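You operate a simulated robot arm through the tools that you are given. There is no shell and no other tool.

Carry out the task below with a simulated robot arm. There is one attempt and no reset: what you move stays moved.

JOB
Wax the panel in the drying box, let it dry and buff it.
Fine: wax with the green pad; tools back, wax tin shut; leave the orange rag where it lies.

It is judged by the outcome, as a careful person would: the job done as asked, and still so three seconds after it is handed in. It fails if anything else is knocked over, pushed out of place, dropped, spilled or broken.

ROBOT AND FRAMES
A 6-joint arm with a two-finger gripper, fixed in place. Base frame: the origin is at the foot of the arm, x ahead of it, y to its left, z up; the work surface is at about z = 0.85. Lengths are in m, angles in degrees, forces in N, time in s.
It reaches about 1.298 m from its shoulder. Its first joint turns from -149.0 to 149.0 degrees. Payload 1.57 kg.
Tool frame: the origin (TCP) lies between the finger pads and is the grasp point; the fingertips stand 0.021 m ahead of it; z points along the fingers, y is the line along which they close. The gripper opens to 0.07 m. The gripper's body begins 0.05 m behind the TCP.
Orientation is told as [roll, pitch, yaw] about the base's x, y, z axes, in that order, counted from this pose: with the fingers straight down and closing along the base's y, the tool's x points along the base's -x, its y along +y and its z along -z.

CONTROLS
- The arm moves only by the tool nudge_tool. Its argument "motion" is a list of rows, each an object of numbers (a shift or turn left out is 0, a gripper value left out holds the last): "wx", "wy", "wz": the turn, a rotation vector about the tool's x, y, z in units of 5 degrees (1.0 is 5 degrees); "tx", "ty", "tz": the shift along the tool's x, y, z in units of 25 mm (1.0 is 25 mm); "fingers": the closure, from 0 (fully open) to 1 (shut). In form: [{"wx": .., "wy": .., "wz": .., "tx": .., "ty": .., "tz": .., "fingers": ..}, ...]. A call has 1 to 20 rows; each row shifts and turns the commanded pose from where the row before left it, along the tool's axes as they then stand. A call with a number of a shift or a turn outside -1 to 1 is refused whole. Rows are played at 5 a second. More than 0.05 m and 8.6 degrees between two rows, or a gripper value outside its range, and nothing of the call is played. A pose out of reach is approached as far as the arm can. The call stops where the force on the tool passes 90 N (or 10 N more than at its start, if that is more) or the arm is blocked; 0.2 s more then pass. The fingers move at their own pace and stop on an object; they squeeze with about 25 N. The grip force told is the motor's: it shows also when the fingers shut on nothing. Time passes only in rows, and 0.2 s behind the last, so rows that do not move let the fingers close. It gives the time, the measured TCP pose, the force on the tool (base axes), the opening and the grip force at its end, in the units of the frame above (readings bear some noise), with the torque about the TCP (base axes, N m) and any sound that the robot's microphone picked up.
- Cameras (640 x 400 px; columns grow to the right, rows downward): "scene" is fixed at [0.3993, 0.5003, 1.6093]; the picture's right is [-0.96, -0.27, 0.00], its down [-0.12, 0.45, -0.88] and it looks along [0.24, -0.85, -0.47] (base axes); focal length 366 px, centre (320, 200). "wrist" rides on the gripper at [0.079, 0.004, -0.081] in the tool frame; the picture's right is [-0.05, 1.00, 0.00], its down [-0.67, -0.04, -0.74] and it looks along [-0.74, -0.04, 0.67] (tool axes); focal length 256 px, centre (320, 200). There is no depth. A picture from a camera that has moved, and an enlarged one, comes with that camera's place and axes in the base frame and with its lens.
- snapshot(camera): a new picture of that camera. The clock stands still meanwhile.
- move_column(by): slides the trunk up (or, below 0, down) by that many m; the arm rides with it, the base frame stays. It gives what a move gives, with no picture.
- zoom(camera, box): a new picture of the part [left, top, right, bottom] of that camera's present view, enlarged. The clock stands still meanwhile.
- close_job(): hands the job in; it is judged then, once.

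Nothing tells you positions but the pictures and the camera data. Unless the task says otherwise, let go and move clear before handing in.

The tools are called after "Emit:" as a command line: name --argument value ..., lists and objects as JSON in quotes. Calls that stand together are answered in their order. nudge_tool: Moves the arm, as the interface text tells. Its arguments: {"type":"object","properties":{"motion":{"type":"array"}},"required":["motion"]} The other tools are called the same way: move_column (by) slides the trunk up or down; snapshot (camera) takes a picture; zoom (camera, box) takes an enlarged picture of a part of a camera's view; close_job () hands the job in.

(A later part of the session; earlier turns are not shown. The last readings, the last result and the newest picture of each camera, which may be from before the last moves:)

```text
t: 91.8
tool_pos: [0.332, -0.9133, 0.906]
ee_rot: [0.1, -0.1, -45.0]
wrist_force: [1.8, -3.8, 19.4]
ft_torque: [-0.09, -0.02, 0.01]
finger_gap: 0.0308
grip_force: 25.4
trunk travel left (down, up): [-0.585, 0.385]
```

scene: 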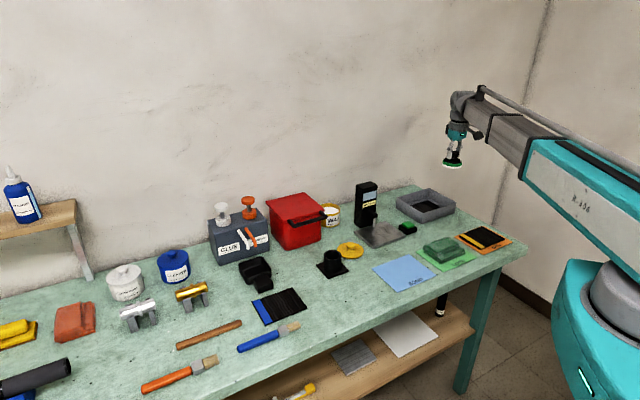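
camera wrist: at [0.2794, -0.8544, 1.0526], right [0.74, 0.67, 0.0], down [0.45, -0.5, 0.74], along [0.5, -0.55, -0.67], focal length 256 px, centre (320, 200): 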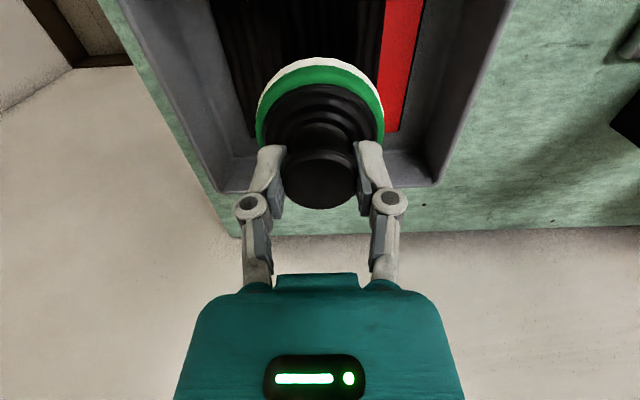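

Contact: about 12–19 N. I'll ease off slightly and test with one short stroke before sweeping.

Emit:
move_column --by 0.002

Emit:
nudge_tool --motion '[{"ty": 0.5}, {"ty": 0.5}, {"ty": 0.4}, {}]'

Emit:
snapshot --camera "wrist"

Emit:
zoom --camera "scene" --box '[380, 160, 470, 230]'

```text
t: 92.3
tool_pos: [0.3317, -0.9135, 0.9062]
ee_rot: [0.0, 0.1, -45.0]
wrist_force: [-0.2, 0.2, -0.7]
ft_torque: [-0.01, -0.03, -0.02]
finger_gap: 0.0308
grip_force: 24.9
trunk travel left (down, up): [-0.587, 0.383]
```

```text
t: 93.3
tool_pos: [0.3565, -0.887, 0.9056]
ee_rot: [0.0, -0.1, -45.0]
wrist_force: [-0.3, -0.8, -0.3]
ft_torque: [-0.01, 0.01, 0.0]
finger_gap: 0.0307
grip_force: 24.9
trunk travel left (down, up): [-0.587, 0.383]
```

```text
taken
camera wrist: at [0.304, -0.8288, 0.9895], right [0.74, 0.67, 0.0], down [0.45, -0.5, 0.74], along [0.5, -0.55, -0.67], focal length 256 px, centre (320, 200)
```

wrist: 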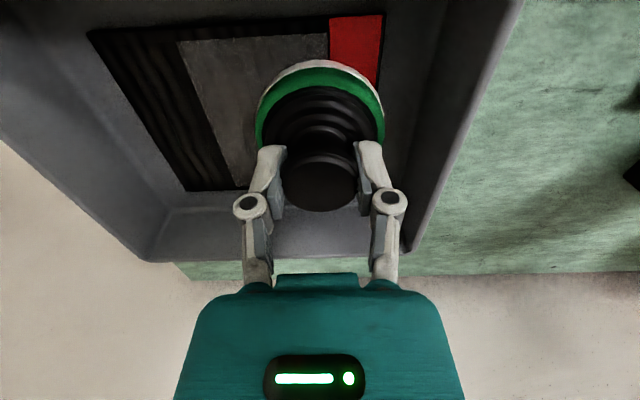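

```text
5.71 times, centred on (425, 195) of scene
camera zoom: at [0.3993, 0.5003, 1.6093], right [-0.96, -0.27, 0.0], down [-0.12, 0.45, -0.88], along [0.24, -0.85, -0.47], focal length 2091 px, centre (-280, 229)
```

zoom: 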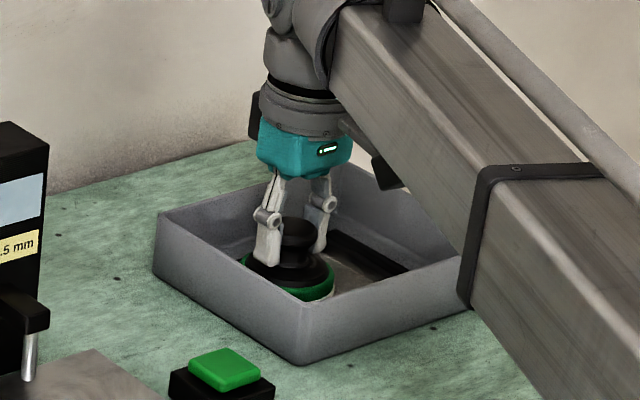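

Where the pad passed, the panel shows a grey wax film. There's no force now, so I'll press slightly again and then sweep the whole panel.

Emit:
move_column --by -0.0015

Emit:
nudge_tool --motion '[{"tx": 0.4}, {"tx": 0.4}, {"tx": 0.3}, {"ty": 0.4}, {}]'

Emit:
snapshot --camera "wrist"

```text
t: 93.8
tool_pos: [0.356, -0.8878, 0.9056]
ee_rot: [0.1, -0.1, -45.1]
wrist_force: [1.2, -3.2, 11.8]
ft_torque: [-0.02, -0.05, -0.06]
finger_gap: 0.0313
grip_force: 25.4
trunk travel left (down, up): [-0.586, 0.384]
```

```text
t: 95.0
tool_pos: [0.3437, -0.8596, 0.9049]
ee_rot: [0.0, 0.0, -45.1]
wrist_force: [0.1, -7.5, 10.6]
ft_torque: [-0.22, 0.02, 0.02]
finger_gap: 0.0308
grip_force: 25.1
trunk travel left (down, up): [-0.586, 0.384]
```

```text
taken
camera wrist: at [0.2905, -0.8001, 0.9885], right [0.74, 0.67, 0.0], down [0.45, -0.5, 0.74], along [0.5, -0.55, -0.67], focal length 256 px, centre (320, 200)
```

wrist: 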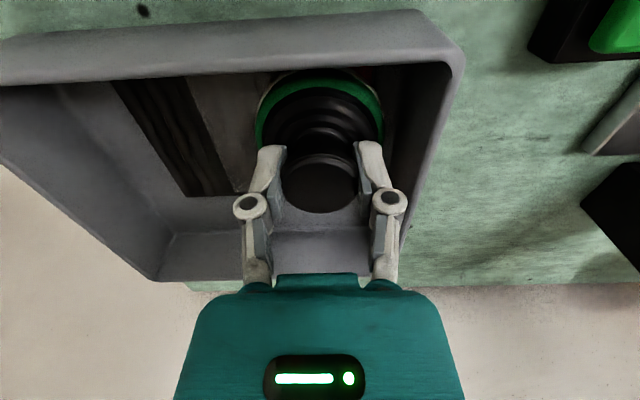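

The pad is at the front-left corner of the panel with ~11 N. I'll run the front lane and then look.

Emit:
nudge_tool --motion '[{"ty": -0.6}, {"ty": -0.6}, {"ty": -0.6}, {"ty": -0.6}, {"ty": -0.6}, {"ty": -0.6}, {}]'

Emit:
snapshot --camera "wrist"

Emit:
zoom --camera "scene" --box '[380, 160, 470, 230]'

```text
t: 96.6
tool_pos: [0.2797, -0.9235, 0.9054]
ee_rot: [-0.1, 0.1, -45.0]
wrist_force: [1.9, 0.7, 4.5]
ft_torque: [0.07, 0.06, -0.04]
finger_gap: 0.031
grip_force: 24.9
trunk travel left (down, up): [-0.586, 0.384]
```

```text
taken
camera wrist: at [0.2266, -0.8642, 0.9885], right [0.74, 0.67, 0.0], down [0.45, -0.5, 0.75], along [0.5, -0.55, -0.67], focal length 256 px, centre (320, 200)
```

wrist: 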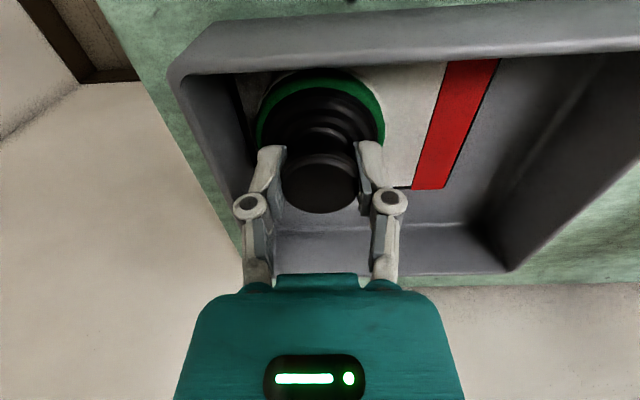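

```text
5.71 times, centred on (425, 195) of scene
camera zoom: at [0.3993, 0.5003, 1.6093], right [-0.96, -0.27, 0.0], down [-0.12, 0.45, -0.88], along [0.24, -0.85, -0.47], focal length 2091 px, centre (-280, 229)
```

zoom: 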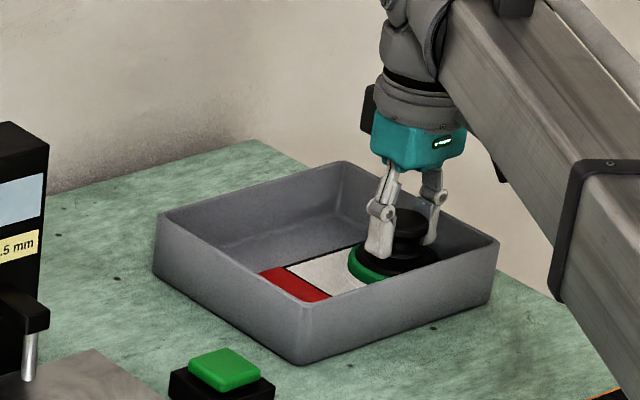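

A white wax film now covers the swept part and the tray hasn't moved. I'll continue with the middle and rear lanes.

Emit:
nudge_tool --motion '[{"tx": -0.55}, {"tx": -0.55}, {"ty": 0.6}, {"ty": 0.6}, {"ty": 0.6}, {"ty": 0.6}, {"ty": 0.6}, {"ty": 0.6}, {}]'

Emit:
snapshot --camera "wrist"

```text
t: 98.6
tool_pos: [0.3645, -0.88, 0.9053]
ee_rot: [-0.1, 0.0, -45.0]
wrist_force: [-1.7, -0.9, 3.6]
ft_torque: [0.03, 0.07, 0.0]
finger_gap: 0.0309
grip_force: 25.5
trunk travel left (down, up): [-0.586, 0.384]
```

```text
taken
camera wrist: at [0.3105, -0.8211, 0.9884], right [0.74, 0.67, 0.0], down [0.45, -0.5, 0.74], along [0.5, -0.55, -0.67], focal length 256 px, centre (320, 200)
```

wrist: 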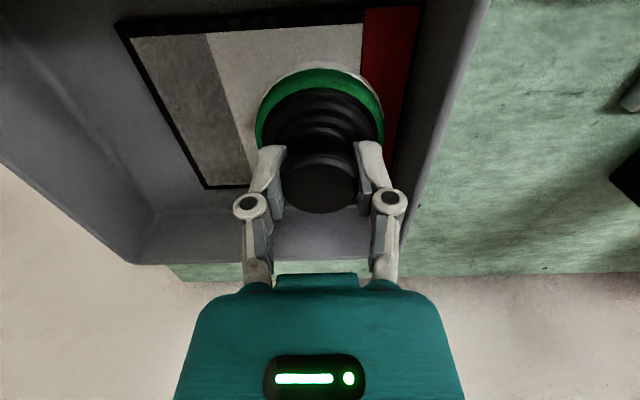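

The wood area is turning white, with the far (right-hand) end still thin. I'll do the rear lane and add extra passes at the thin end.

Emit:
nudge_tool --motion '[{"tx": -0.55}, {"tx": -0.55}, {"ty": -0.6}, {"ty": -0.6}, {"ty": -0.6}, {"ty": -0.6}, {"ty": -0.6}, {"ty": -0.6}, {}]'

Emit:
nudge_tool --motion '[{"tx": 0.55}, {"tx": 0.55}, {"tx": 0.55}, {"tx": 0.55}, {"ty": 0.4}, {"ty": 0.4}, {"tx": -0.55}, {"tx": -0.55}, {"tx": -0.55}, {"tx": -0.55}, {}]'

Emit:
snapshot --camera "wrist"

Emit:
zoom --camera "scene" --box '[380, 160, 470, 230]'

```text
t: 100.6
tool_pos: [0.3193, -0.9643, 0.905]
ee_rot: [0.0, 0.0, -44.9]
wrist_force: [1.3, 0.8, 2.7]
ft_torque: [0.06, -0.01, 0.02]
finger_gap: 0.031
grip_force: 25.1
trunk travel left (down, up): [-0.586, 0.384]
```

```text
t: 103.0
tool_pos: [0.3351, -0.9511, 0.9048]
ee_rot: [0.1, 0.0, -44.9]
wrist_force: [-0.3, 0.1, 2.4]
ft_torque: [0.01, -0.01, 0.0]
finger_gap: 0.0309
grip_force: 24.4
trunk travel left (down, up): [-0.586, 0.384]
```

```text
taken
camera wrist: at [0.2815, -0.8901, 0.9882], right [0.74, 0.67, 0.0], down [0.45, -0.5, 0.75], along [0.5, -0.55, -0.67], focal length 256 px, centre (320, 200)
```

wrist: 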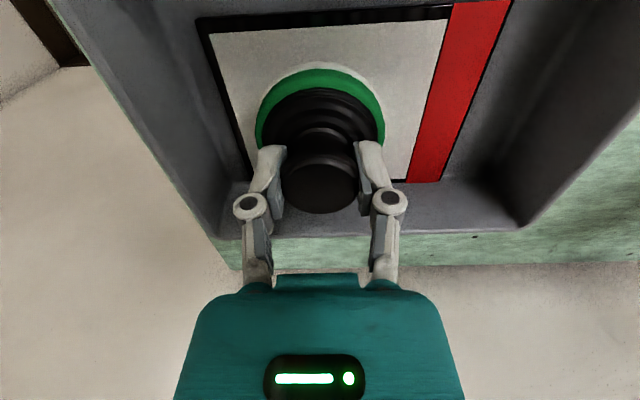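

```text
5.71 times, centred on (425, 195) of scene
camera zoom: at [0.3993, 0.5003, 1.6093], right [-0.96, -0.27, 0.0], down [-0.12, 0.45, -0.88], along [0.24, -0.85, -0.47], focal length 2091 px, centre (-280, 229)
```

zoom: 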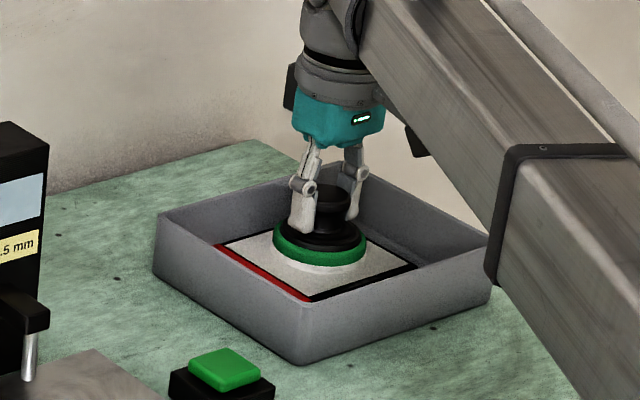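

The wood area is now uniformly white. I'll lift the pad and inspect the panel.

Emit:
move_column --by 0.03

Emit:
move_column --by 0.2

Emit:
nudge_tool --motion '[{"tx": 1}, {"tx": 1}, {"tx": 1}, {"tx": 1}, {"tx": 1}, {"tx": 1}, {}]'

Emit:
zoom --camera "wrist" --box '[200, 0, 440, 150]'

Emit:
zoom --camera "scene" --box '[380, 175, 470, 230]'

```text
t: 103.7
tool_pos: [0.3338, -0.9496, 0.9348]
ee_rot: [0.1, 0.1, -44.9]
wrist_force: [0.4, -0.7, -0.5]
ft_torque: [0.01, 0.0, 0.0]
finger_gap: 0.0313
grip_force: 25.0
trunk travel left (down, up): [-0.616, 0.354]
```

```text
t: 105.9
tool_pos: [0.3354, -0.95, 1.1344]
ee_rot: [0.0, 0.1, -45.0]
wrist_force: [-0.2, -0.1, 0.1]
ft_torque: [0.0, 0.01, -0.03]
finger_gap: 0.0308
grip_force: 25.0
trunk travel left (down, up): [-0.816, 0.154]
```

```text
t: 107.5
tool_pos: [0.2274, -0.8425, 1.1336]
ee_rot: [0.0, 0.0, -45.0]
wrist_force: [0.1, 0.9, -0.9]
ft_torque: [0.02, -0.02, -0.02]
finger_gap: 0.031
grip_force: 25.3
trunk travel left (down, up): [-0.816, 0.154]
```

```text
2.67 times, centred on (320, 75) of wrist
camera zoom: at [0.1737, -0.7837, 1.218], right [0.74, 0.67, 0.0], down [0.45, -0.5, 0.74], along [0.5, -0.55, -0.67], focal length 683 px, centre (320, 533)
```

zoom: 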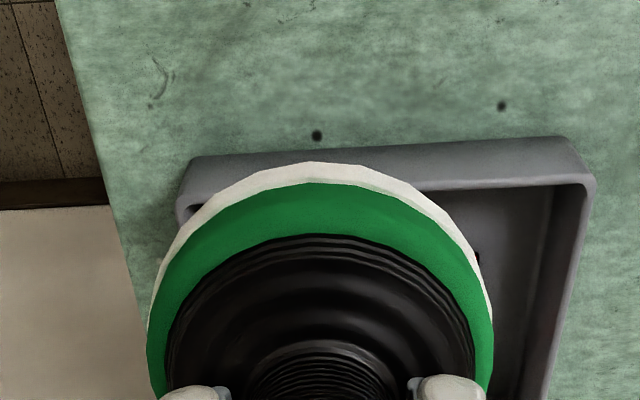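

```text
7.11 times, centred on (425, 202) of scene
camera zoom: at [0.3993, 0.5003, 1.6093], right [-0.96, -0.27, 0.0], down [-0.12, 0.45, -0.88], along [0.24, -0.85, -0.47], focal length 2602 px, centre (-427, 182)
```

zoom: 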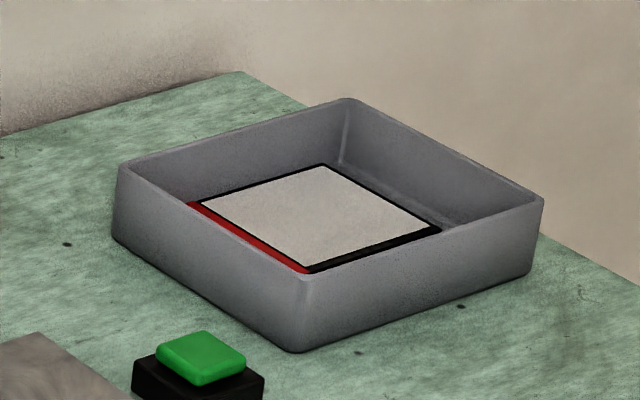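

The panel in the box is evenly coated white (waxed at t ≈ 103). Next I'll return the pad to its place while the wax dries.

Emit:
nudge_tool --motion '[{"ty": 1, "tx": 0.25}, {"ty": 1, "tx": 0.25}, {"ty": 1, "tx": 0.25}, {"ty": 1, "tx": 0.25}, {"ty": 1, "tx": 0.25}, {"ty": 1, "tx": 0.25}, {"ty": 1, "tx": 0.25}, {"ty": 1, "tx": 0.25}, {"ty": 1, "tx": 0.25}, {"ty": 1, "tx": 0.25}, {"ty": 1, "tx": 0.25}, {"ty": 1, "tx": 0.25}, {"ty": 1, "tx": 0.25}, {"ty": 1, "tx": 0.25}, {"ty": 1, "tx": 0.25}, {"ty": 1, "tx": 0.25}, {"ty": 1, "tx": 0.25}, {"ty": 1, "tx": 0.25}, {"ty": 1, "tx": 0.25}, {"ty": 1, "tx": 0.25}]'

Emit:
nudge_tool --motion '[{"ty": 0.877, "tx": 0.417}, {"ty": 0.877, "tx": 0.417}, {"ty": 0.877, "tx": 0.417}, {}]'

Emit:
snapshot --camera "wrist"

```text
t: 111.7
tool_pos: [0.4941, -0.4013, 1.1353]
ee_rot: [0.0, 0.0, -45.0]
wrist_force: [0.1, 0.1, -0.4]
ft_torque: [0.02, 0.03, 0.03]
finger_gap: 0.0308
grip_force: 25.5
out of reach, approached as far as the arm can: row 18, 19
trunk travel left (down, up): [-0.816, 0.154]
```

```text
t: 112.7
tool_pos: [0.5181, -0.3329, 1.135]
ee_rot: [0.0, 0.0, -45.0]
wrist_force: [0.3, -0.6, -0.5]
ft_torque: [-0.02, -0.01, 0.04]
finger_gap: 0.0307
grip_force: 24.9
trunk travel left (down, up): [-0.816, 0.154]
```

```text
taken
camera wrist: at [0.4648, -0.2732, 1.218], right [0.74, 0.67, 0.0], down [0.45, -0.5, 0.74], along [0.5, -0.55, -0.67], focal length 256 px, centre (320, 200)
```

wrist: 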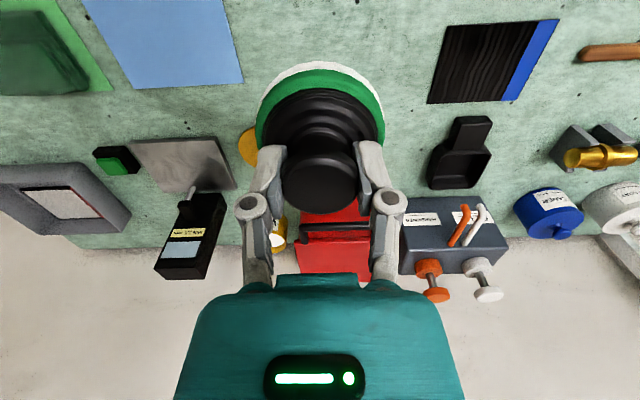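

Pad is above its original spot. I'll lower it to the bench.

Emit:
move_column --by -0.225

Emit:
move_column --by -0.007

Emit:
move_column --by -0.003

Emit:
move_column --by -0.002

```text
t: 115.1
tool_pos: [0.5168, -0.3337, 0.9091]
ee_rot: [0.0, 0.0, -45.0]
wrist_force: [0.1, 0.4, -0.1]
ft_torque: [-0.03, -0.04, -0.02]
finger_gap: 0.031
grip_force: 24.7
trunk travel left (down, up): [-0.591, 0.379]
```

```text
t: 115.6
tool_pos: [0.5183, -0.3323, 0.9023]
ee_rot: [0.0, 0.0, -44.9]
wrist_force: [-0.2, -0.7, -0.9]
ft_torque: [0.02, -0.01, 0.01]
finger_gap: 0.0307
grip_force: 25.2
trunk travel left (down, up): [-0.584, 0.386]
```

```text
t: 116.2
tool_pos: [0.5178, -0.3329, 0.9003]
ee_rot: [0.0, 0.0, -45.0]
wrist_force: [0.1, -0.3, 0.6]
ft_torque: [0.02, -0.01, -0.02]
finger_gap: 0.0308
grip_force: 25.2
trunk travel left (down, up): [-0.581, 0.389]
```

```text
t: 116.7
tool_pos: [0.5168, -0.3326, 0.8978]
ee_rot: [0.0, 0.1, -45.1]
wrist_force: [0.1, -0.6, -0.3]
ft_torque: [0.01, 0.02, 0.01]
finger_gap: 0.031
grip_force: 24.6
trunk travel left (down, up): [-0.579, 0.391]
```

Emit:
move_column --by -0.0015

Emit:
move_column --by -0.0015

Emit:
zoom --camera "scene" --box '[330, 255, 390, 310]'

```text
t: 117.2
tool_pos: [0.5184, -0.3323, 0.8975]
ee_rot: [-0.1, 0.0, -45.1]
wrist_force: [0.0, -0.3, -0.6]
ft_torque: [0.0, 0.0, -0.01]
finger_gap: 0.0309
grip_force: 24.9
trunk travel left (down, up): [-0.577, 0.393]
```

```text
t: 117.7
tool_pos: [0.5175, -0.3335, 0.8949]
ee_rot: [0.0, 0.0, -45.1]
wrist_force: [0.9, 0.7, 3.7]
ft_torque: [-0.04, -0.02, 0.03]
finger_gap: 0.0309
grip_force: 25.3
trunk travel left (down, up): [-0.576, 0.394]
```

```text
7.27 times, centred on (360, 282) of scene
camera zoom: at [0.3993, 0.5003, 1.6093], right [-0.96, -0.27, 0.0], down [-0.12, 0.45, -0.88], along [0.24, -0.85, -0.47], focal length 2661 px, centre (29, -400)
```

zoom: 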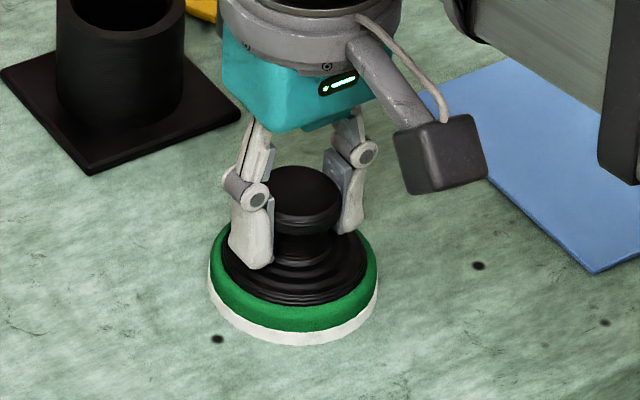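

The pad touches down (3.7 N). I'll release and rise.

Emit:
nudge_tool --motion '[{"fingers": 0.2}, {"fingers": 0.2}, {"fingers": 0.2}, {"fingers": 0.2}]'

Emit:
move_column --by 0.04

Emit:
zoom --camera "scene" --box '[330, 255, 390, 310]'

Emit:
move_column --by 0.18

Emit:
snapshot --camera "wrist"

```text
t: 118.7
tool_pos: [0.5161, -0.3322, 0.895]
ee_rot: [0.0, 0.0, -44.9]
wrist_force: [-0.2, -0.4, -0.1]
ft_torque: [-0.03, -0.01, 0.02]
finger_gap: 0.0559
grip_force: 0.0
trunk travel left (down, up): [-0.576, 0.394]
```

```text
t: 119.5
tool_pos: [0.5182, -0.3331, 0.9338]
ee_rot: [0.0, 0.0, -44.9]
wrist_force: [0.3, -0.4, -0.8]
ft_torque: [-0.01, -0.04, 0.01]
finger_gap: 0.0559
grip_force: 0.0
trunk travel left (down, up): [-0.616, 0.354]
```

```text
7.27 times, centred on (360, 282) of scene
camera zoom: at [0.3993, 0.5003, 1.6093], right [-0.96, -0.27, 0.0], down [-0.12, 0.45, -0.88], along [0.24, -0.85, -0.47], focal length 2661 px, centre (29, -400)
```

zoom: 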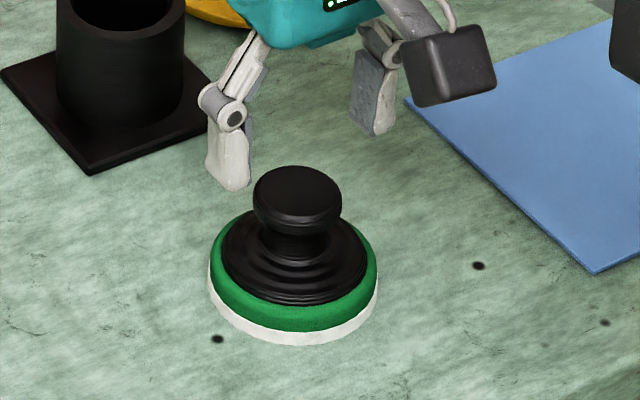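

```text
t: 121.5
tool_pos: [0.5182, -0.3331, 1.1148]
ee_rot: [0.0, 0.0, -45.0]
wrist_force: [-0.3, 0.4, -0.8]
ft_torque: [0.02, 0.03, -0.01]
finger_gap: 0.056
grip_force: 0.0
trunk travel left (down, up): [-0.796, 0.174]
```

```text
taken
camera wrist: at [0.4647, -0.2736, 1.198], right [0.74, 0.67, 0.0], down [0.45, -0.5, 0.74], along [0.5, -0.55, -0.67], focal length 256 px, centre (320, 200)
```

wrist: 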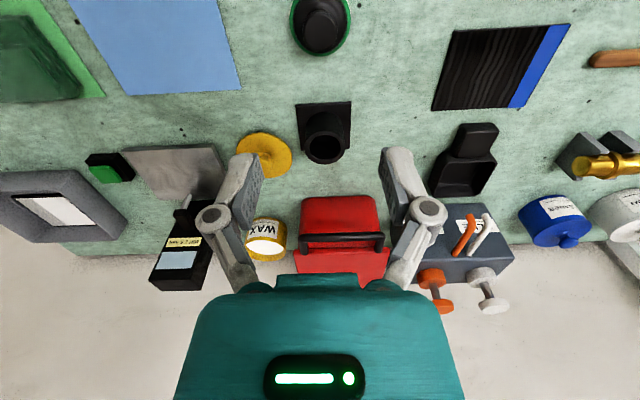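

Pad is back exactly where it lay. Next I'll fetch the lid at (0.575, −0.535) and shut the tin.

Emit:
nudge_tool --motion '[{"tx": -1, "ty": -0.55}, {"tx": -1, "ty": -0.55}, {"tx": -1, "ty": -0.55}, {"tx": -1, "ty": -0.55}, {"tx": -1, "ty": -0.55}, {"tx": -1, "ty": -0.55}, {"tx": -1, "ty": -0.55}, {"tx": -0.33, "ty": -0.26}, {}]'

Emit:
move_column --by -0.185

Emit:
snapshot --camera "wrist"

```text
t: 123.5
tool_pos: [0.574, -0.5359, 1.115]
ee_rot: [0.0, 0.0, -45.0]
wrist_force: [0.2, -0.4, 0.4]
ft_torque: [0.0, -0.02, 0.03]
finger_gap: 0.0561
grip_force: 0.1
trunk travel left (down, up): [-0.796, 0.174]
```

```text
t: 125.6
tool_pos: [0.5732, -0.5355, 0.9301]
ee_rot: [0.0, 0.0, -45.0]
wrist_force: [0.5, 0.7, 0.2]
ft_torque: [-0.01, 0.03, -0.01]
finger_gap: 0.0558
grip_force: 0.1
trunk travel left (down, up): [-0.611, 0.359]
```

```text
taken
camera wrist: at [0.5205, -0.4761, 1.0131], right [0.74, 0.67, 0.0], down [0.45, -0.5, 0.74], along [0.5, -0.55, -0.67], focal length 256 px, centre (320, 200)
```

wrist: 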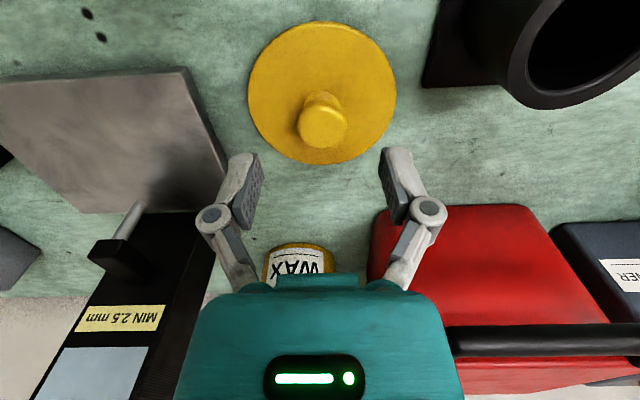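

The lid is where I left it. I'll lower to the same grip height and close on the knob.

Emit:
move_column --by -0.05

Emit:
nudge_tool --motion '[{"fingers": 1}, {"fingers": 1}, {"fingers": 1}, {"fingers": 1}, {"fingers": 1}]'

Emit:
zoom --camera "wrist" --box '[200, 20, 440, 220]'

```text
t: 126.5
tool_pos: [0.574, -0.5348, 0.88]
ee_rot: [0.0, 0.0, -45.0]
wrist_force: [0.2, -0.2, 0.0]
ft_torque: [-0.03, 0.02, 0.02]
finger_gap: 0.0561
grip_force: 0.1
trunk travel left (down, up): [-0.561, 0.409]
```

```text
t: 127.7
tool_pos: [0.5735, -0.5359, 0.8793]
ee_rot: [0.0, 0.0, -44.9]
wrist_force: [1.6, 0.8, 6.3]
ft_torque: [-0.03, 0.01, -0.02]
finger_gap: 0.02
grip_force: 25.0
trunk travel left (down, up): [-0.561, 0.409]
```

```text
2.00 times, centred on (320, 120) of wrist
camera zoom: at [0.5202, -0.4759, 0.9634], right [0.74, 0.67, 0.0], down [0.45, -0.5, 0.75], along [0.5, -0.55, -0.67], focal length 512 px, centre (320, 360)
```

zoom: 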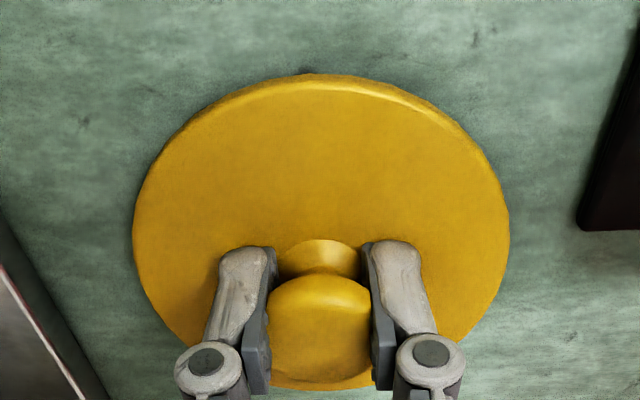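

Lid gripped. I'll lift it and carry it back above the tin.

Emit:
move_column --by 0.2

Emit:
nudge_tool --motion '[{"tx": -1, "ty": -0.5}, {"tx": -1, "ty": -0.5}, {"tx": -1, "ty": -0.47}, {"tx": -1}, {"tx": -1}, {"tx": -1}, {"tx": -1}, {"tx": -1}, {"tx": -0.6}, {}]'

Emit:
move_column --by -0.1

Emit:
snapshot --camera "wrist"

Emit:
zoom --camera "scene" --box '[305, 160, 375, 230]'

```text
t: 129.9
tool_pos: [0.5735, -0.5357, 1.0805]
ee_rot: [0.1, -0.1, -44.9]
wrist_force: [0.2, 1.0, -0.1]
ft_torque: [0.03, 0.04, 0.02]
finger_gap: 0.0199
grip_force: 25.1
trunk travel left (down, up): [-0.761, 0.209]
```

```text
t: 132.1
tool_pos: [0.7005, -0.7145, 1.0799]
ee_rot: [-0.1, 0.0, -45.1]
wrist_force: [0.5, 0.4, -0.4]
ft_torque: [0.03, 0.01, 0.03]
finger_gap: 0.02
grip_force: 24.5
trunk travel left (down, up): [-0.761, 0.209]
```

```text
t: 133.4
tool_pos: [0.6997, -0.7155, 0.9809]
ee_rot: [0.0, 0.0, -44.9]
wrist_force: [-0.4, -0.4, -1.0]
ft_torque: [0.06, 0.01, 0.02]
finger_gap: 0.0199
grip_force: 24.9
trunk travel left (down, up): [-0.661, 0.309]
```

```text
taken
camera wrist: at [0.6463, -0.6553, 1.063], right [0.74, 0.67, 0.0], down [0.45, -0.5, 0.74], along [0.5, -0.55, -0.67], focal length 256 px, centre (320, 200)
```

wrist: 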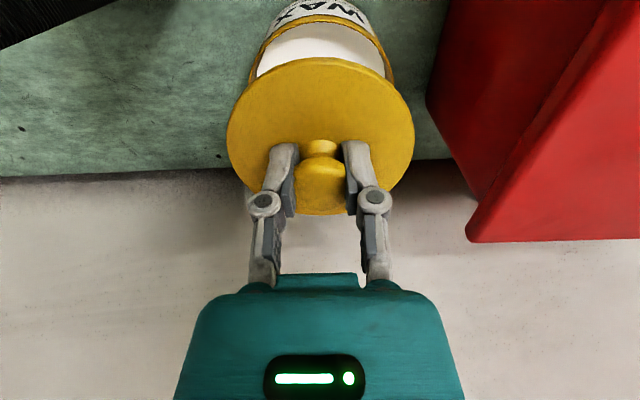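

```text
5.71 times, centred on (340, 195) of scene
camera zoom: at [0.3993, 0.5003, 1.6093], right [-0.96, -0.27, 0.0], down [-0.12, 0.45, -0.88], along [0.24, -0.85, -0.47], focal length 2091 px, centre (206, 229)
```

zoom: 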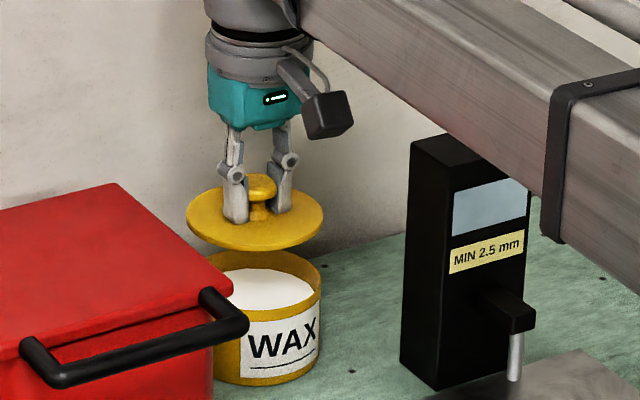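

Alignment matches the moment I lifted it off. I'll make a ~1.5 mm correction and lower the lid onto the rim.

Emit:
nudge_tool --motion '[{"tx": 0.06, "ty": 0.03}, {}]'

Emit:
move_column --by -0.034

Emit:
move_column --by -0.004

Emit:
move_column --by -0.003

Emit:
zoom --camera "scene" --box '[310, 175, 370, 225]'

Emit:
zoom --camera "wrist" --box '[200, 20, 440, 220]'

```text
t: 134.0
tool_pos: [0.6986, -0.7128, 0.9797]
ee_rot: [0.0, -0.1, -45.1]
wrist_force: [0.0, -0.1, 0.3]
ft_torque: [0.0, 0.0, -0.02]
finger_gap: 0.0203
grip_force: 25.4
trunk travel left (down, up): [-0.661, 0.309]
```

```text
t: 134.8
tool_pos: [0.6992, -0.7123, 0.9457]
ee_rot: [0.0, 0.0, -45.0]
wrist_force: [-0.3, -0.1, 0.3]
ft_torque: [0.0, 0.0, -0.01]
finger_gap: 0.0201
grip_force: 24.5
trunk travel left (down, up): [-0.627, 0.343]
```

```text
t: 135.3
tool_pos: [0.6981, -0.7123, 0.9421]
ee_rot: [0.0, 0.1, -45.0]
wrist_force: [0.1, -0.2, 0.1]
ft_torque: [0.02, 0.0, 0.01]
finger_gap: 0.02
grip_force: 25.2
trunk travel left (down, up): [-0.623, 0.347]
```

```text
t: 135.8
tool_pos: [0.6979, -0.7133, 0.9388]
ee_rot: [0.1, 0.0, -45.0]
wrist_force: [0.4, 0.4, 0.3]
ft_torque: [-0.01, 0.01, 0.0]
finger_gap: 0.0201
grip_force: 24.9
trunk travel left (down, up): [-0.62, 0.35]
```

```text
8.00 times, centred on (340, 200) of scene
camera zoom: at [0.3993, 0.5003, 1.6093], right [-0.96, -0.27, 0.0], down [-0.12, 0.45, -0.88], along [0.24, -0.85, -0.47], focal length 2928 px, centre (160, 200)
```

zoom: 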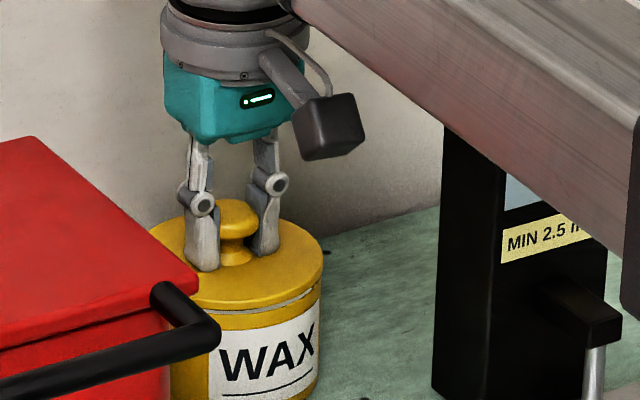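

```text
2.00 times, centred on (320, 120) of wrist
camera zoom: at [0.6455, -0.6534, 1.022], right [0.74, 0.67, 0.0], down [0.45, -0.5, 0.74], along [0.5, -0.55, -0.67], focal length 512 px, centre (320, 360)
```

zoom: 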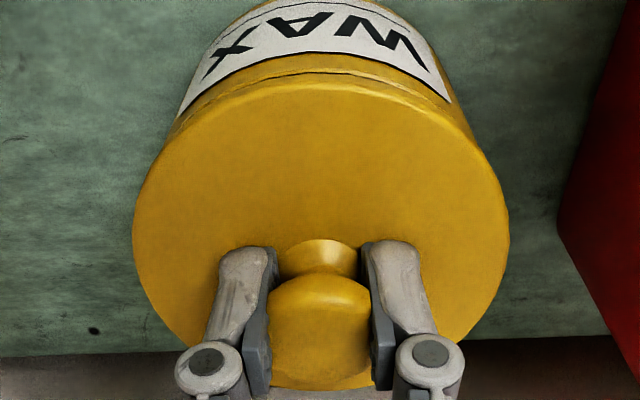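

The lid sits aligned, just above the rim. I'll press down gently until it snaps.

Emit:
move_column --by -0.003

Emit:
move_column --by -0.002

Emit:
move_column --by -0.002

```text
t: 136.3
tool_pos: [0.6992, -0.7127, 0.9354]
ee_rot: [-0.1, 0.0, -45.0]
wrist_force: [-0.2, 0.3, 0.5]
ft_torque: [0.05, 0.0, -0.02]
finger_gap: 0.02
grip_force: 25.1
trunk travel left (down, up): [-0.617, 0.353]
```

```text
t: 136.9
tool_pos: [0.6984, -0.7109, 0.9359]
ee_rot: [0.0, -0.1, -45.1]
wrist_force: [4.1, -3.9, 16.6]
ft_torque: [-0.06, -0.06, 0.01]
finger_gap: 0.0201
grip_force: 24.3
trunk travel left (down, up): [-0.615, 0.355]
```

```text
t: 137.4
tool_pos: [0.6974, -0.7125, 0.9343]
ee_rot: [-0.1, -0.3, -45.0]
wrist_force: [10.3, -9.8, 35.8]
ft_torque: [-0.14, -0.15, 0.02]
finger_gap: 0.0204
grip_force: 24.6
trunk travel left (down, up): [-0.613, 0.357]
```

Pressing at 36 N with no click yet; I'll press slightly more.

Emit:
move_column --by -0.0015

Emit:
zoom --camera "scene" --box '[310, 175, 370, 225]'

Emit:
zoom --camera "wrist" --box '[200, 20, 440, 220]'

```text
t: 137.9
tool_pos: [0.6965, -0.7111, 0.9328]
ee_rot: [0.0, -0.3, -45.0]
wrist_force: [13.8, -13.6, 46.6]
ft_torque: [-0.2, -0.19, 0.01]
finger_gap: 0.0231
grip_force: 25.6
trunk travel left (down, up): [-0.611, 0.359]
```

```text
8.00 times, centred on (340, 200) of scene
camera zoom: at [0.3993, 0.5003, 1.6093], right [-0.96, -0.27, 0.0], down [-0.12, 0.45, -0.88], along [0.24, -0.85, -0.47], focal length 2928 px, centre (160, 200)
```

zoom: 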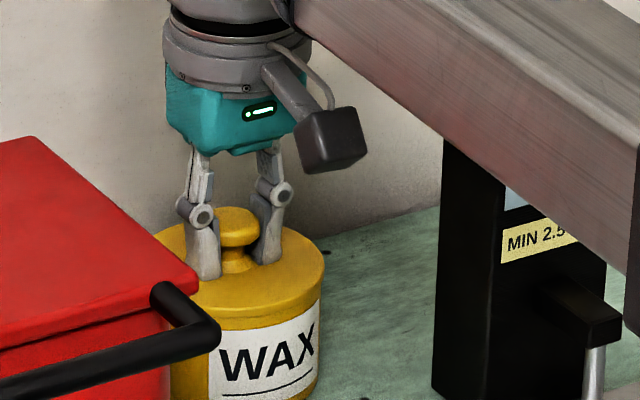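

```text
2.00 times, centred on (320, 120) of wrist
camera zoom: at [0.6441, -0.6519, 1.0163], right [0.74, 0.67, 0.0], down [0.44, -0.49, 0.75], along [0.5, -0.56, -0.66], focal length 512 px, centre (320, 360)
```

zoom: 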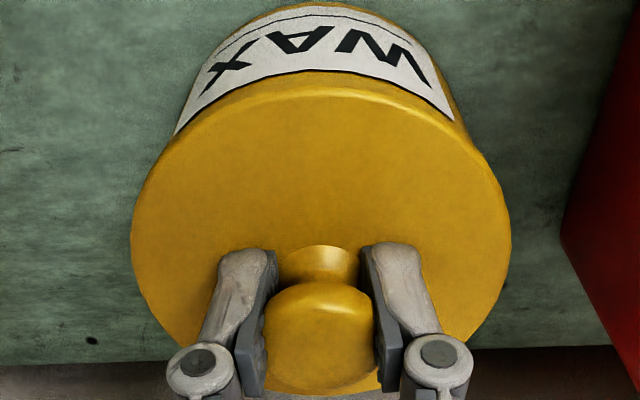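

The gap under the lid is closed and the grip reads as it did when the lid was shut. I'll press a bit more for a definite snap.

Emit:
move_column --by -0.002

```text
t: 138.4
tool_pos: [0.6967, -0.7102, 0.9321]
ee_rot: [0.1, -0.3, -45.0]
wrist_force: [13.6, -12.2, 52.1]
ft_torque: [-0.17, -0.14, -0.02]
finger_gap: 0.0266
grip_force: 25.2
trunk travel left (down, up): [-0.609, 0.361]
```

No further movement. I'll ease off and test whether the lid holds (a slight pull should show force if it has latched).

Emit:
move_column --by 0.005

Emit:
move_column --by 0.002

Emit:
zoom --camera "scene" --box '[310, 175, 370, 225]'

```text
t: 138.9
tool_pos: [0.6983, -0.7108, 0.9342]
ee_rot: [0.0, 0.1, -45.0]
wrist_force: [-2.2, 2.3, 11.4]
ft_torque: [0.1, 0.06, -0.02]
finger_gap: 0.0205
grip_force: 25.0
trunk travel left (down, up): [-0.614, 0.356]
```

```text
t: 139.5
tool_pos: [0.6979, -0.7123, 0.9353]
ee_rot: [0.0, 0.0, -45.1]
wrist_force: [-1.9, 1.8, 1.2]
ft_torque: [0.02, 0.03, 0.0]
finger_gap: 0.0191
grip_force: 25.2
trunk travel left (down, up): [-0.616, 0.354]
```

```text
8.00 times, centred on (340, 200) of scene
camera zoom: at [0.3993, 0.5003, 1.6093], right [-0.96, -0.27, 0.0], down [-0.12, 0.45, -0.88], along [0.24, -0.85, -0.47], focal length 2928 px, centre (160, 200)
```

zoom: 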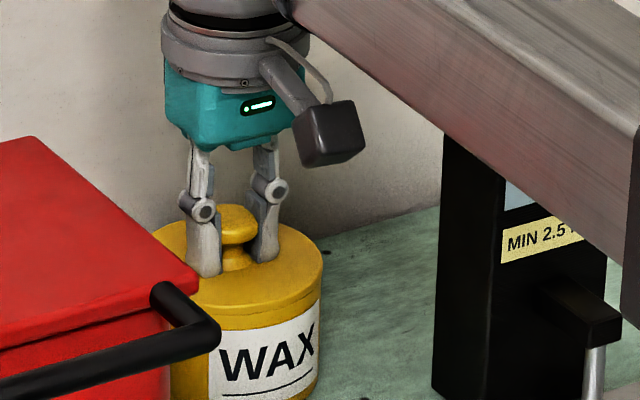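

Emit:
move_column --by 0.0015

Emit:
zoom --camera "scene" --box '[315, 195, 350, 220]'

Emit:
zoom --camera "wrist" --box '[240, 10, 400, 110]'

```text
t: 140.0
tool_pos: [0.697, -0.7126, 0.937]
ee_rot: [0.0, 0.0, -45.1]
wrist_force: [-0.2, 0.7, 1.0]
ft_torque: [0.01, 0.01, 0.0]
finger_gap: 0.0197
grip_force: 24.8
trunk travel left (down, up): [-0.618, 0.352]
```

```text
16.00 times, centred on (332, 208) of scene
camera zoom: at [0.3993, 0.5003, 1.6093], right [-0.96, -0.27, 0.0], down [-0.12, 0.45, -0.88], along [0.24, -0.85, -0.47], focal length 5855 px, centre (120, 80)
```

zoom: 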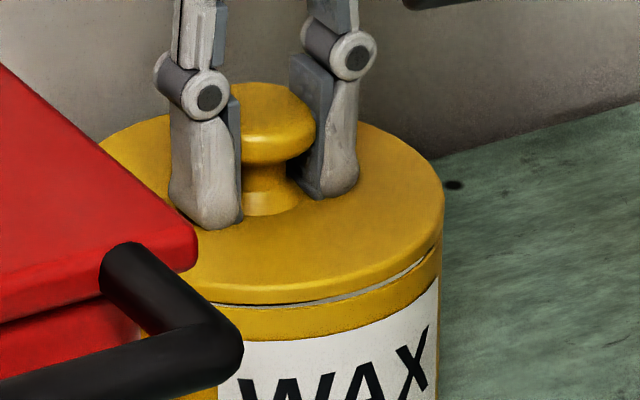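

```text
4.00 times, centred on (320, 60) of wrist
camera zoom: at [0.6455, -0.6533, 1.0201], right [0.74, 0.67, 0.0], down [0.45, -0.5, 0.75], along [0.5, -0.55, -0.67], focal length 1024 px, centre (320, 760)
```

zoom: 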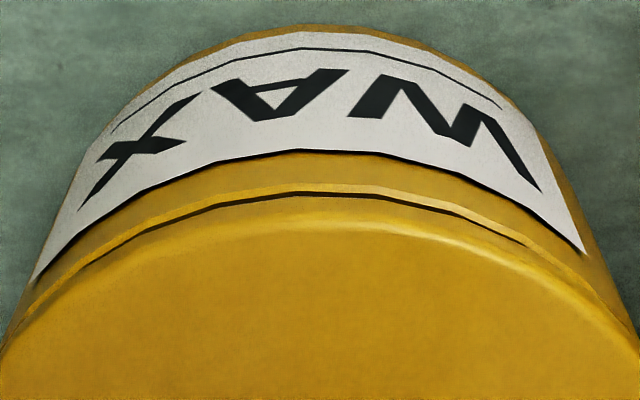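

The lid rests on the rim but hasn't latched (a hairline gap shows when pulled). I'll set it down, release it, and press on top of the knob with closed fingers for a square push.

Emit:
move_column --by -0.0025

Emit:
nudge_tool --motion '[{"fingers": 0.2}, {"fingers": 0.2}, {"fingers": 0.2}, {"fingers": 0.2}]'

Emit:
move_column --by 0.05

Emit:
nudge_tool --motion '[{"fingers": 1}, {"fingers": 1}, {"fingers": 1}, {"fingers": 1}, {"fingers": 1}]'

Emit:
snapshot --camera "wrist"

Emit:
zoom --camera "scene" --box '[310, 170, 370, 220]'

```text
t: 140.5
tool_pos: [0.6979, -0.712, 0.9362]
ee_rot: [0.0, 0.0, -44.9]
wrist_force: [0.0, -0.2, 8.2]
ft_torque: [0.08, 0.08, 0.02]
finger_gap: 0.0199
grip_force: 25.2
trunk travel left (down, up): [-0.615, 0.355]
```

```text
t: 141.5
tool_pos: [0.6997, -0.7122, 0.9341]
ee_rot: [-0.1, 0.0, -45.1]
wrist_force: [-0.5, 0.2, 0.1]
ft_torque: [-0.02, 0.0, 0.0]
finger_gap: 0.0562
grip_force: 0.0
trunk travel left (down, up): [-0.615, 0.355]
heard: snap
```

```text
t: 142.4
tool_pos: [0.6986, -0.7131, 0.9845]
ee_rot: [0.0, 0.1, -45.0]
wrist_force: [-0.9, 0.2, 0.5]
ft_torque: [-0.01, -0.02, -0.02]
finger_gap: 0.0562
grip_force: 0.0
trunk travel left (down, up): [-0.665, 0.305]
```

```text
t: 143.6
tool_pos: [0.6979, -0.7128, 0.9841]
ee_rot: [0.0, 0.0, -44.9]
wrist_force: [0.2, -1.2, 0.8]
ft_torque: [0.04, -0.04, 0.0]
finger_gap: 0.0
grip_force: 25.2
trunk travel left (down, up): [-0.665, 0.305]
```

```text
taken
camera wrist: at [0.6455, -0.6534, 1.0675], right [0.74, 0.67, 0.0], down [0.45, -0.5, 0.74], along [0.5, -0.55, -0.67], focal length 256 px, centre (320, 200)
```

wrist: 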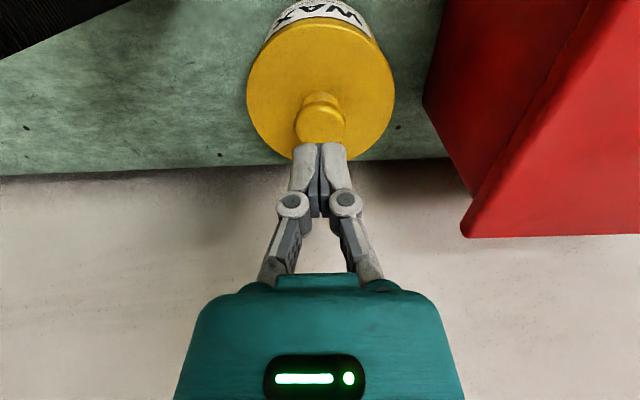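

```text
8.00 times, centred on (340, 195) of scene
camera zoom: at [0.3993, 0.5003, 1.6093], right [-0.96, -0.27, 0.0], down [-0.12, 0.45, -0.88], along [0.24, -0.85, -0.47], focal length 2928 px, centre (160, 240)
```

zoom: 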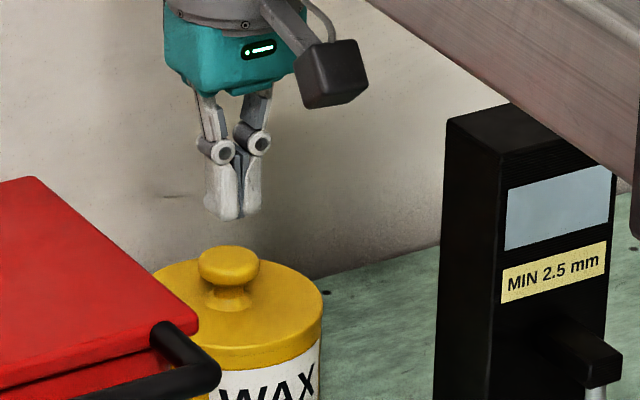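

A snap was heard on release, so the lid latched; the tin is shut. I'll rise, and check the panel's wax in the meantime.

Emit:
move_column --by 0.15

Emit:
zoom --camera "scene" --box '[380, 175, 470, 230]'

Emit:
zoom --camera "scene" --box '[305, 180, 375, 230]'

Emit:
snapshot --camera "scene"

```text
t: 145.4
tool_pos: [0.6985, -0.7127, 1.1341]
ee_rot: [0.0, 0.0, -45.0]
wrist_force: [-0.5, 0.2, 0.1]
ft_torque: [-0.01, 0.0, 0.01]
finger_gap: 0.0002
grip_force: 25.2
trunk travel left (down, up): [-0.815, 0.155]
```

```text
7.11 times, centred on (425, 202) of scene
camera zoom: at [0.3993, 0.5003, 1.6093], right [-0.96, -0.27, 0.0], down [-0.12, 0.45, -0.88], along [0.24, -0.85, -0.47], focal length 2602 px, centre (-427, 182)
```

zoom: 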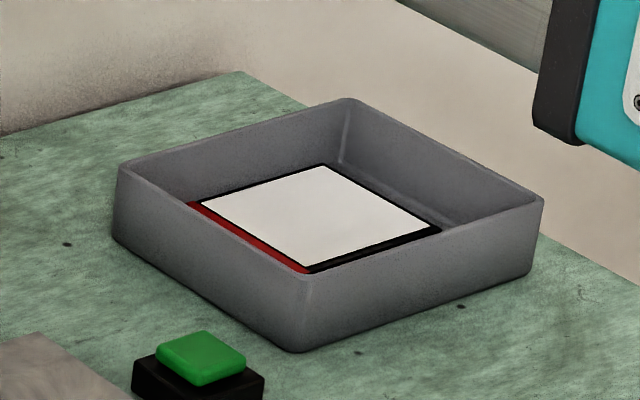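

```text
8.00 times, centred on (340, 205) of scene
camera zoom: at [0.3993, 0.5003, 1.6093], right [-0.96, -0.27, 0.0], down [-0.12, 0.45, -0.88], along [0.24, -0.85, -0.47], focal length 2928 px, centre (160, 160)
```

zoom: 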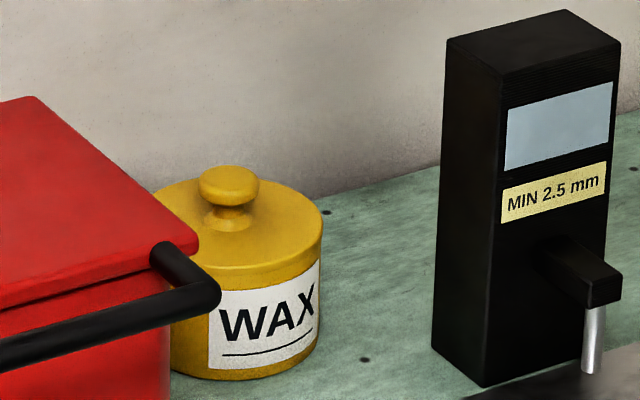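

```text
taken
```

scene: 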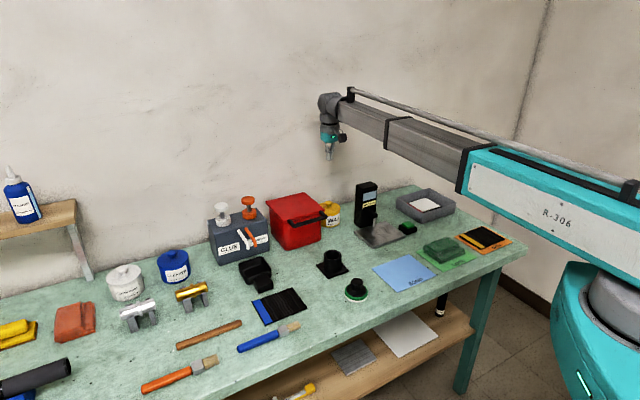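

The tin is properly shut, the pad is back, and the wax on the panel has turned from greyish to bright white — it is drying. Now I'll look at the green rag on the GOOD card.

Emit:
nudge_tool --motion '[{"tx": 0.99, "ty": -0.5, "fingers": 0}, {"tx": 0.99, "ty": -0.5}, {"tx": 0.99, "ty": -0.5}, {"tx": 0.99, "ty": -0.5}, {"tx": 0.99, "ty": -0.5}, {"tx": 0.99, "ty": -0.5}, {"tx": 0.99, "ty": -0.5}, {"tx": 0.99, "ty": -0.5}, {"tx": 0.99, "ty": -0.5}, {"tx": 0.99, "ty": -0.5}, {"tx": 0.99, "ty": -0.5}, {"tx": 0.99, "ty": -0.5}, {"tx": 0.99, "ty": -0.5}, {"tx": 0.99, "ty": -0.5}, {"tx": 0.99, "ty": -0.5}, {"tx": 0.99, "ty": -0.5}, {"tx": 0.99, "ty": -0.5}, {"tx": 0.99, "ty": -0.5}, {"tx": 0.99, "ty": -0.5}]'

Emit:
snapshot --camera "wrist"

Emit:
zoom --camera "wrist" --box '[220, 0, 420, 130]'

Emit:
zoom --camera "scene" --box '[410, 225, 480, 280]'

```text
t: 149.4
tool_pos: [0.1974, -0.5482, 1.1348]
ee_rot: [0.0, 0.0, -44.9]
wrist_force: [0.0, -0.2, 0.2]
ft_torque: [0.0, 0.02, 0.01]
finger_gap: 0.0697
grip_force: 0.1
trunk travel left (down, up): [-0.815, 0.155]
```

```text
taken
camera wrist: at [0.1438, -0.4884, 1.2176], right [0.74, 0.67, 0.0], down [0.45, -0.5, 0.75], along [0.5, -0.55, -0.67], focal length 256 px, centre (320, 200)
```

wrist: 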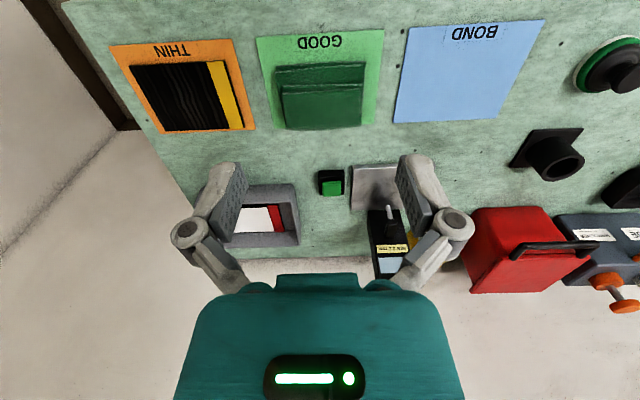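

```text
3.08 times, centred on (320, 65) of wrist
camera zoom: at [0.1438, -0.4884, 1.2176], right [0.74, 0.67, 0.0], down [0.45, -0.5, 0.75], along [0.5, -0.55, -0.67], focal length 788 px, centre (320, 615)
```

zoom: 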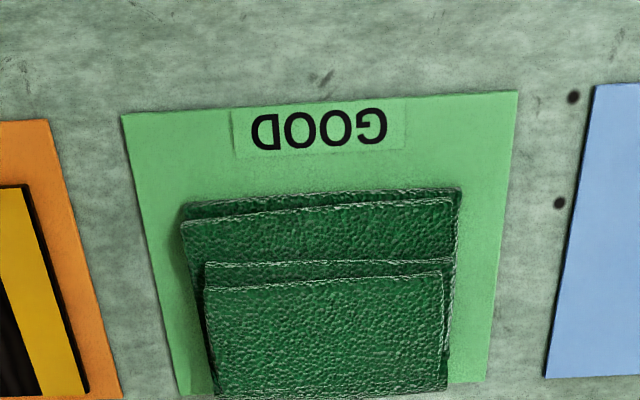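

```text
7.27 times, centred on (445, 252) of scene
camera zoom: at [0.3993, 0.5003, 1.6093], right [-0.96, -0.27, 0.0], down [-0.12, 0.45, -0.88], along [0.24, -0.85, -0.47], focal length 2661 px, centre (-589, -182)
```

zoom: 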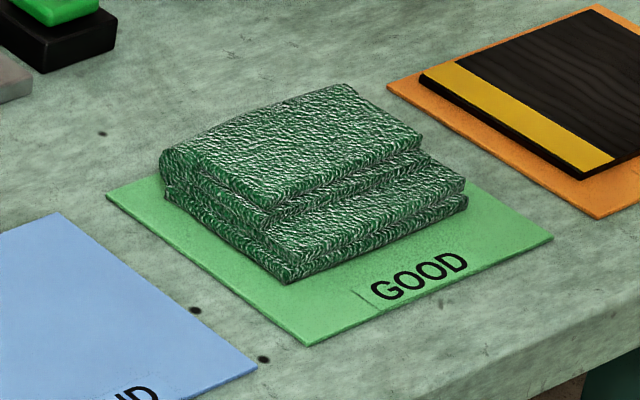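

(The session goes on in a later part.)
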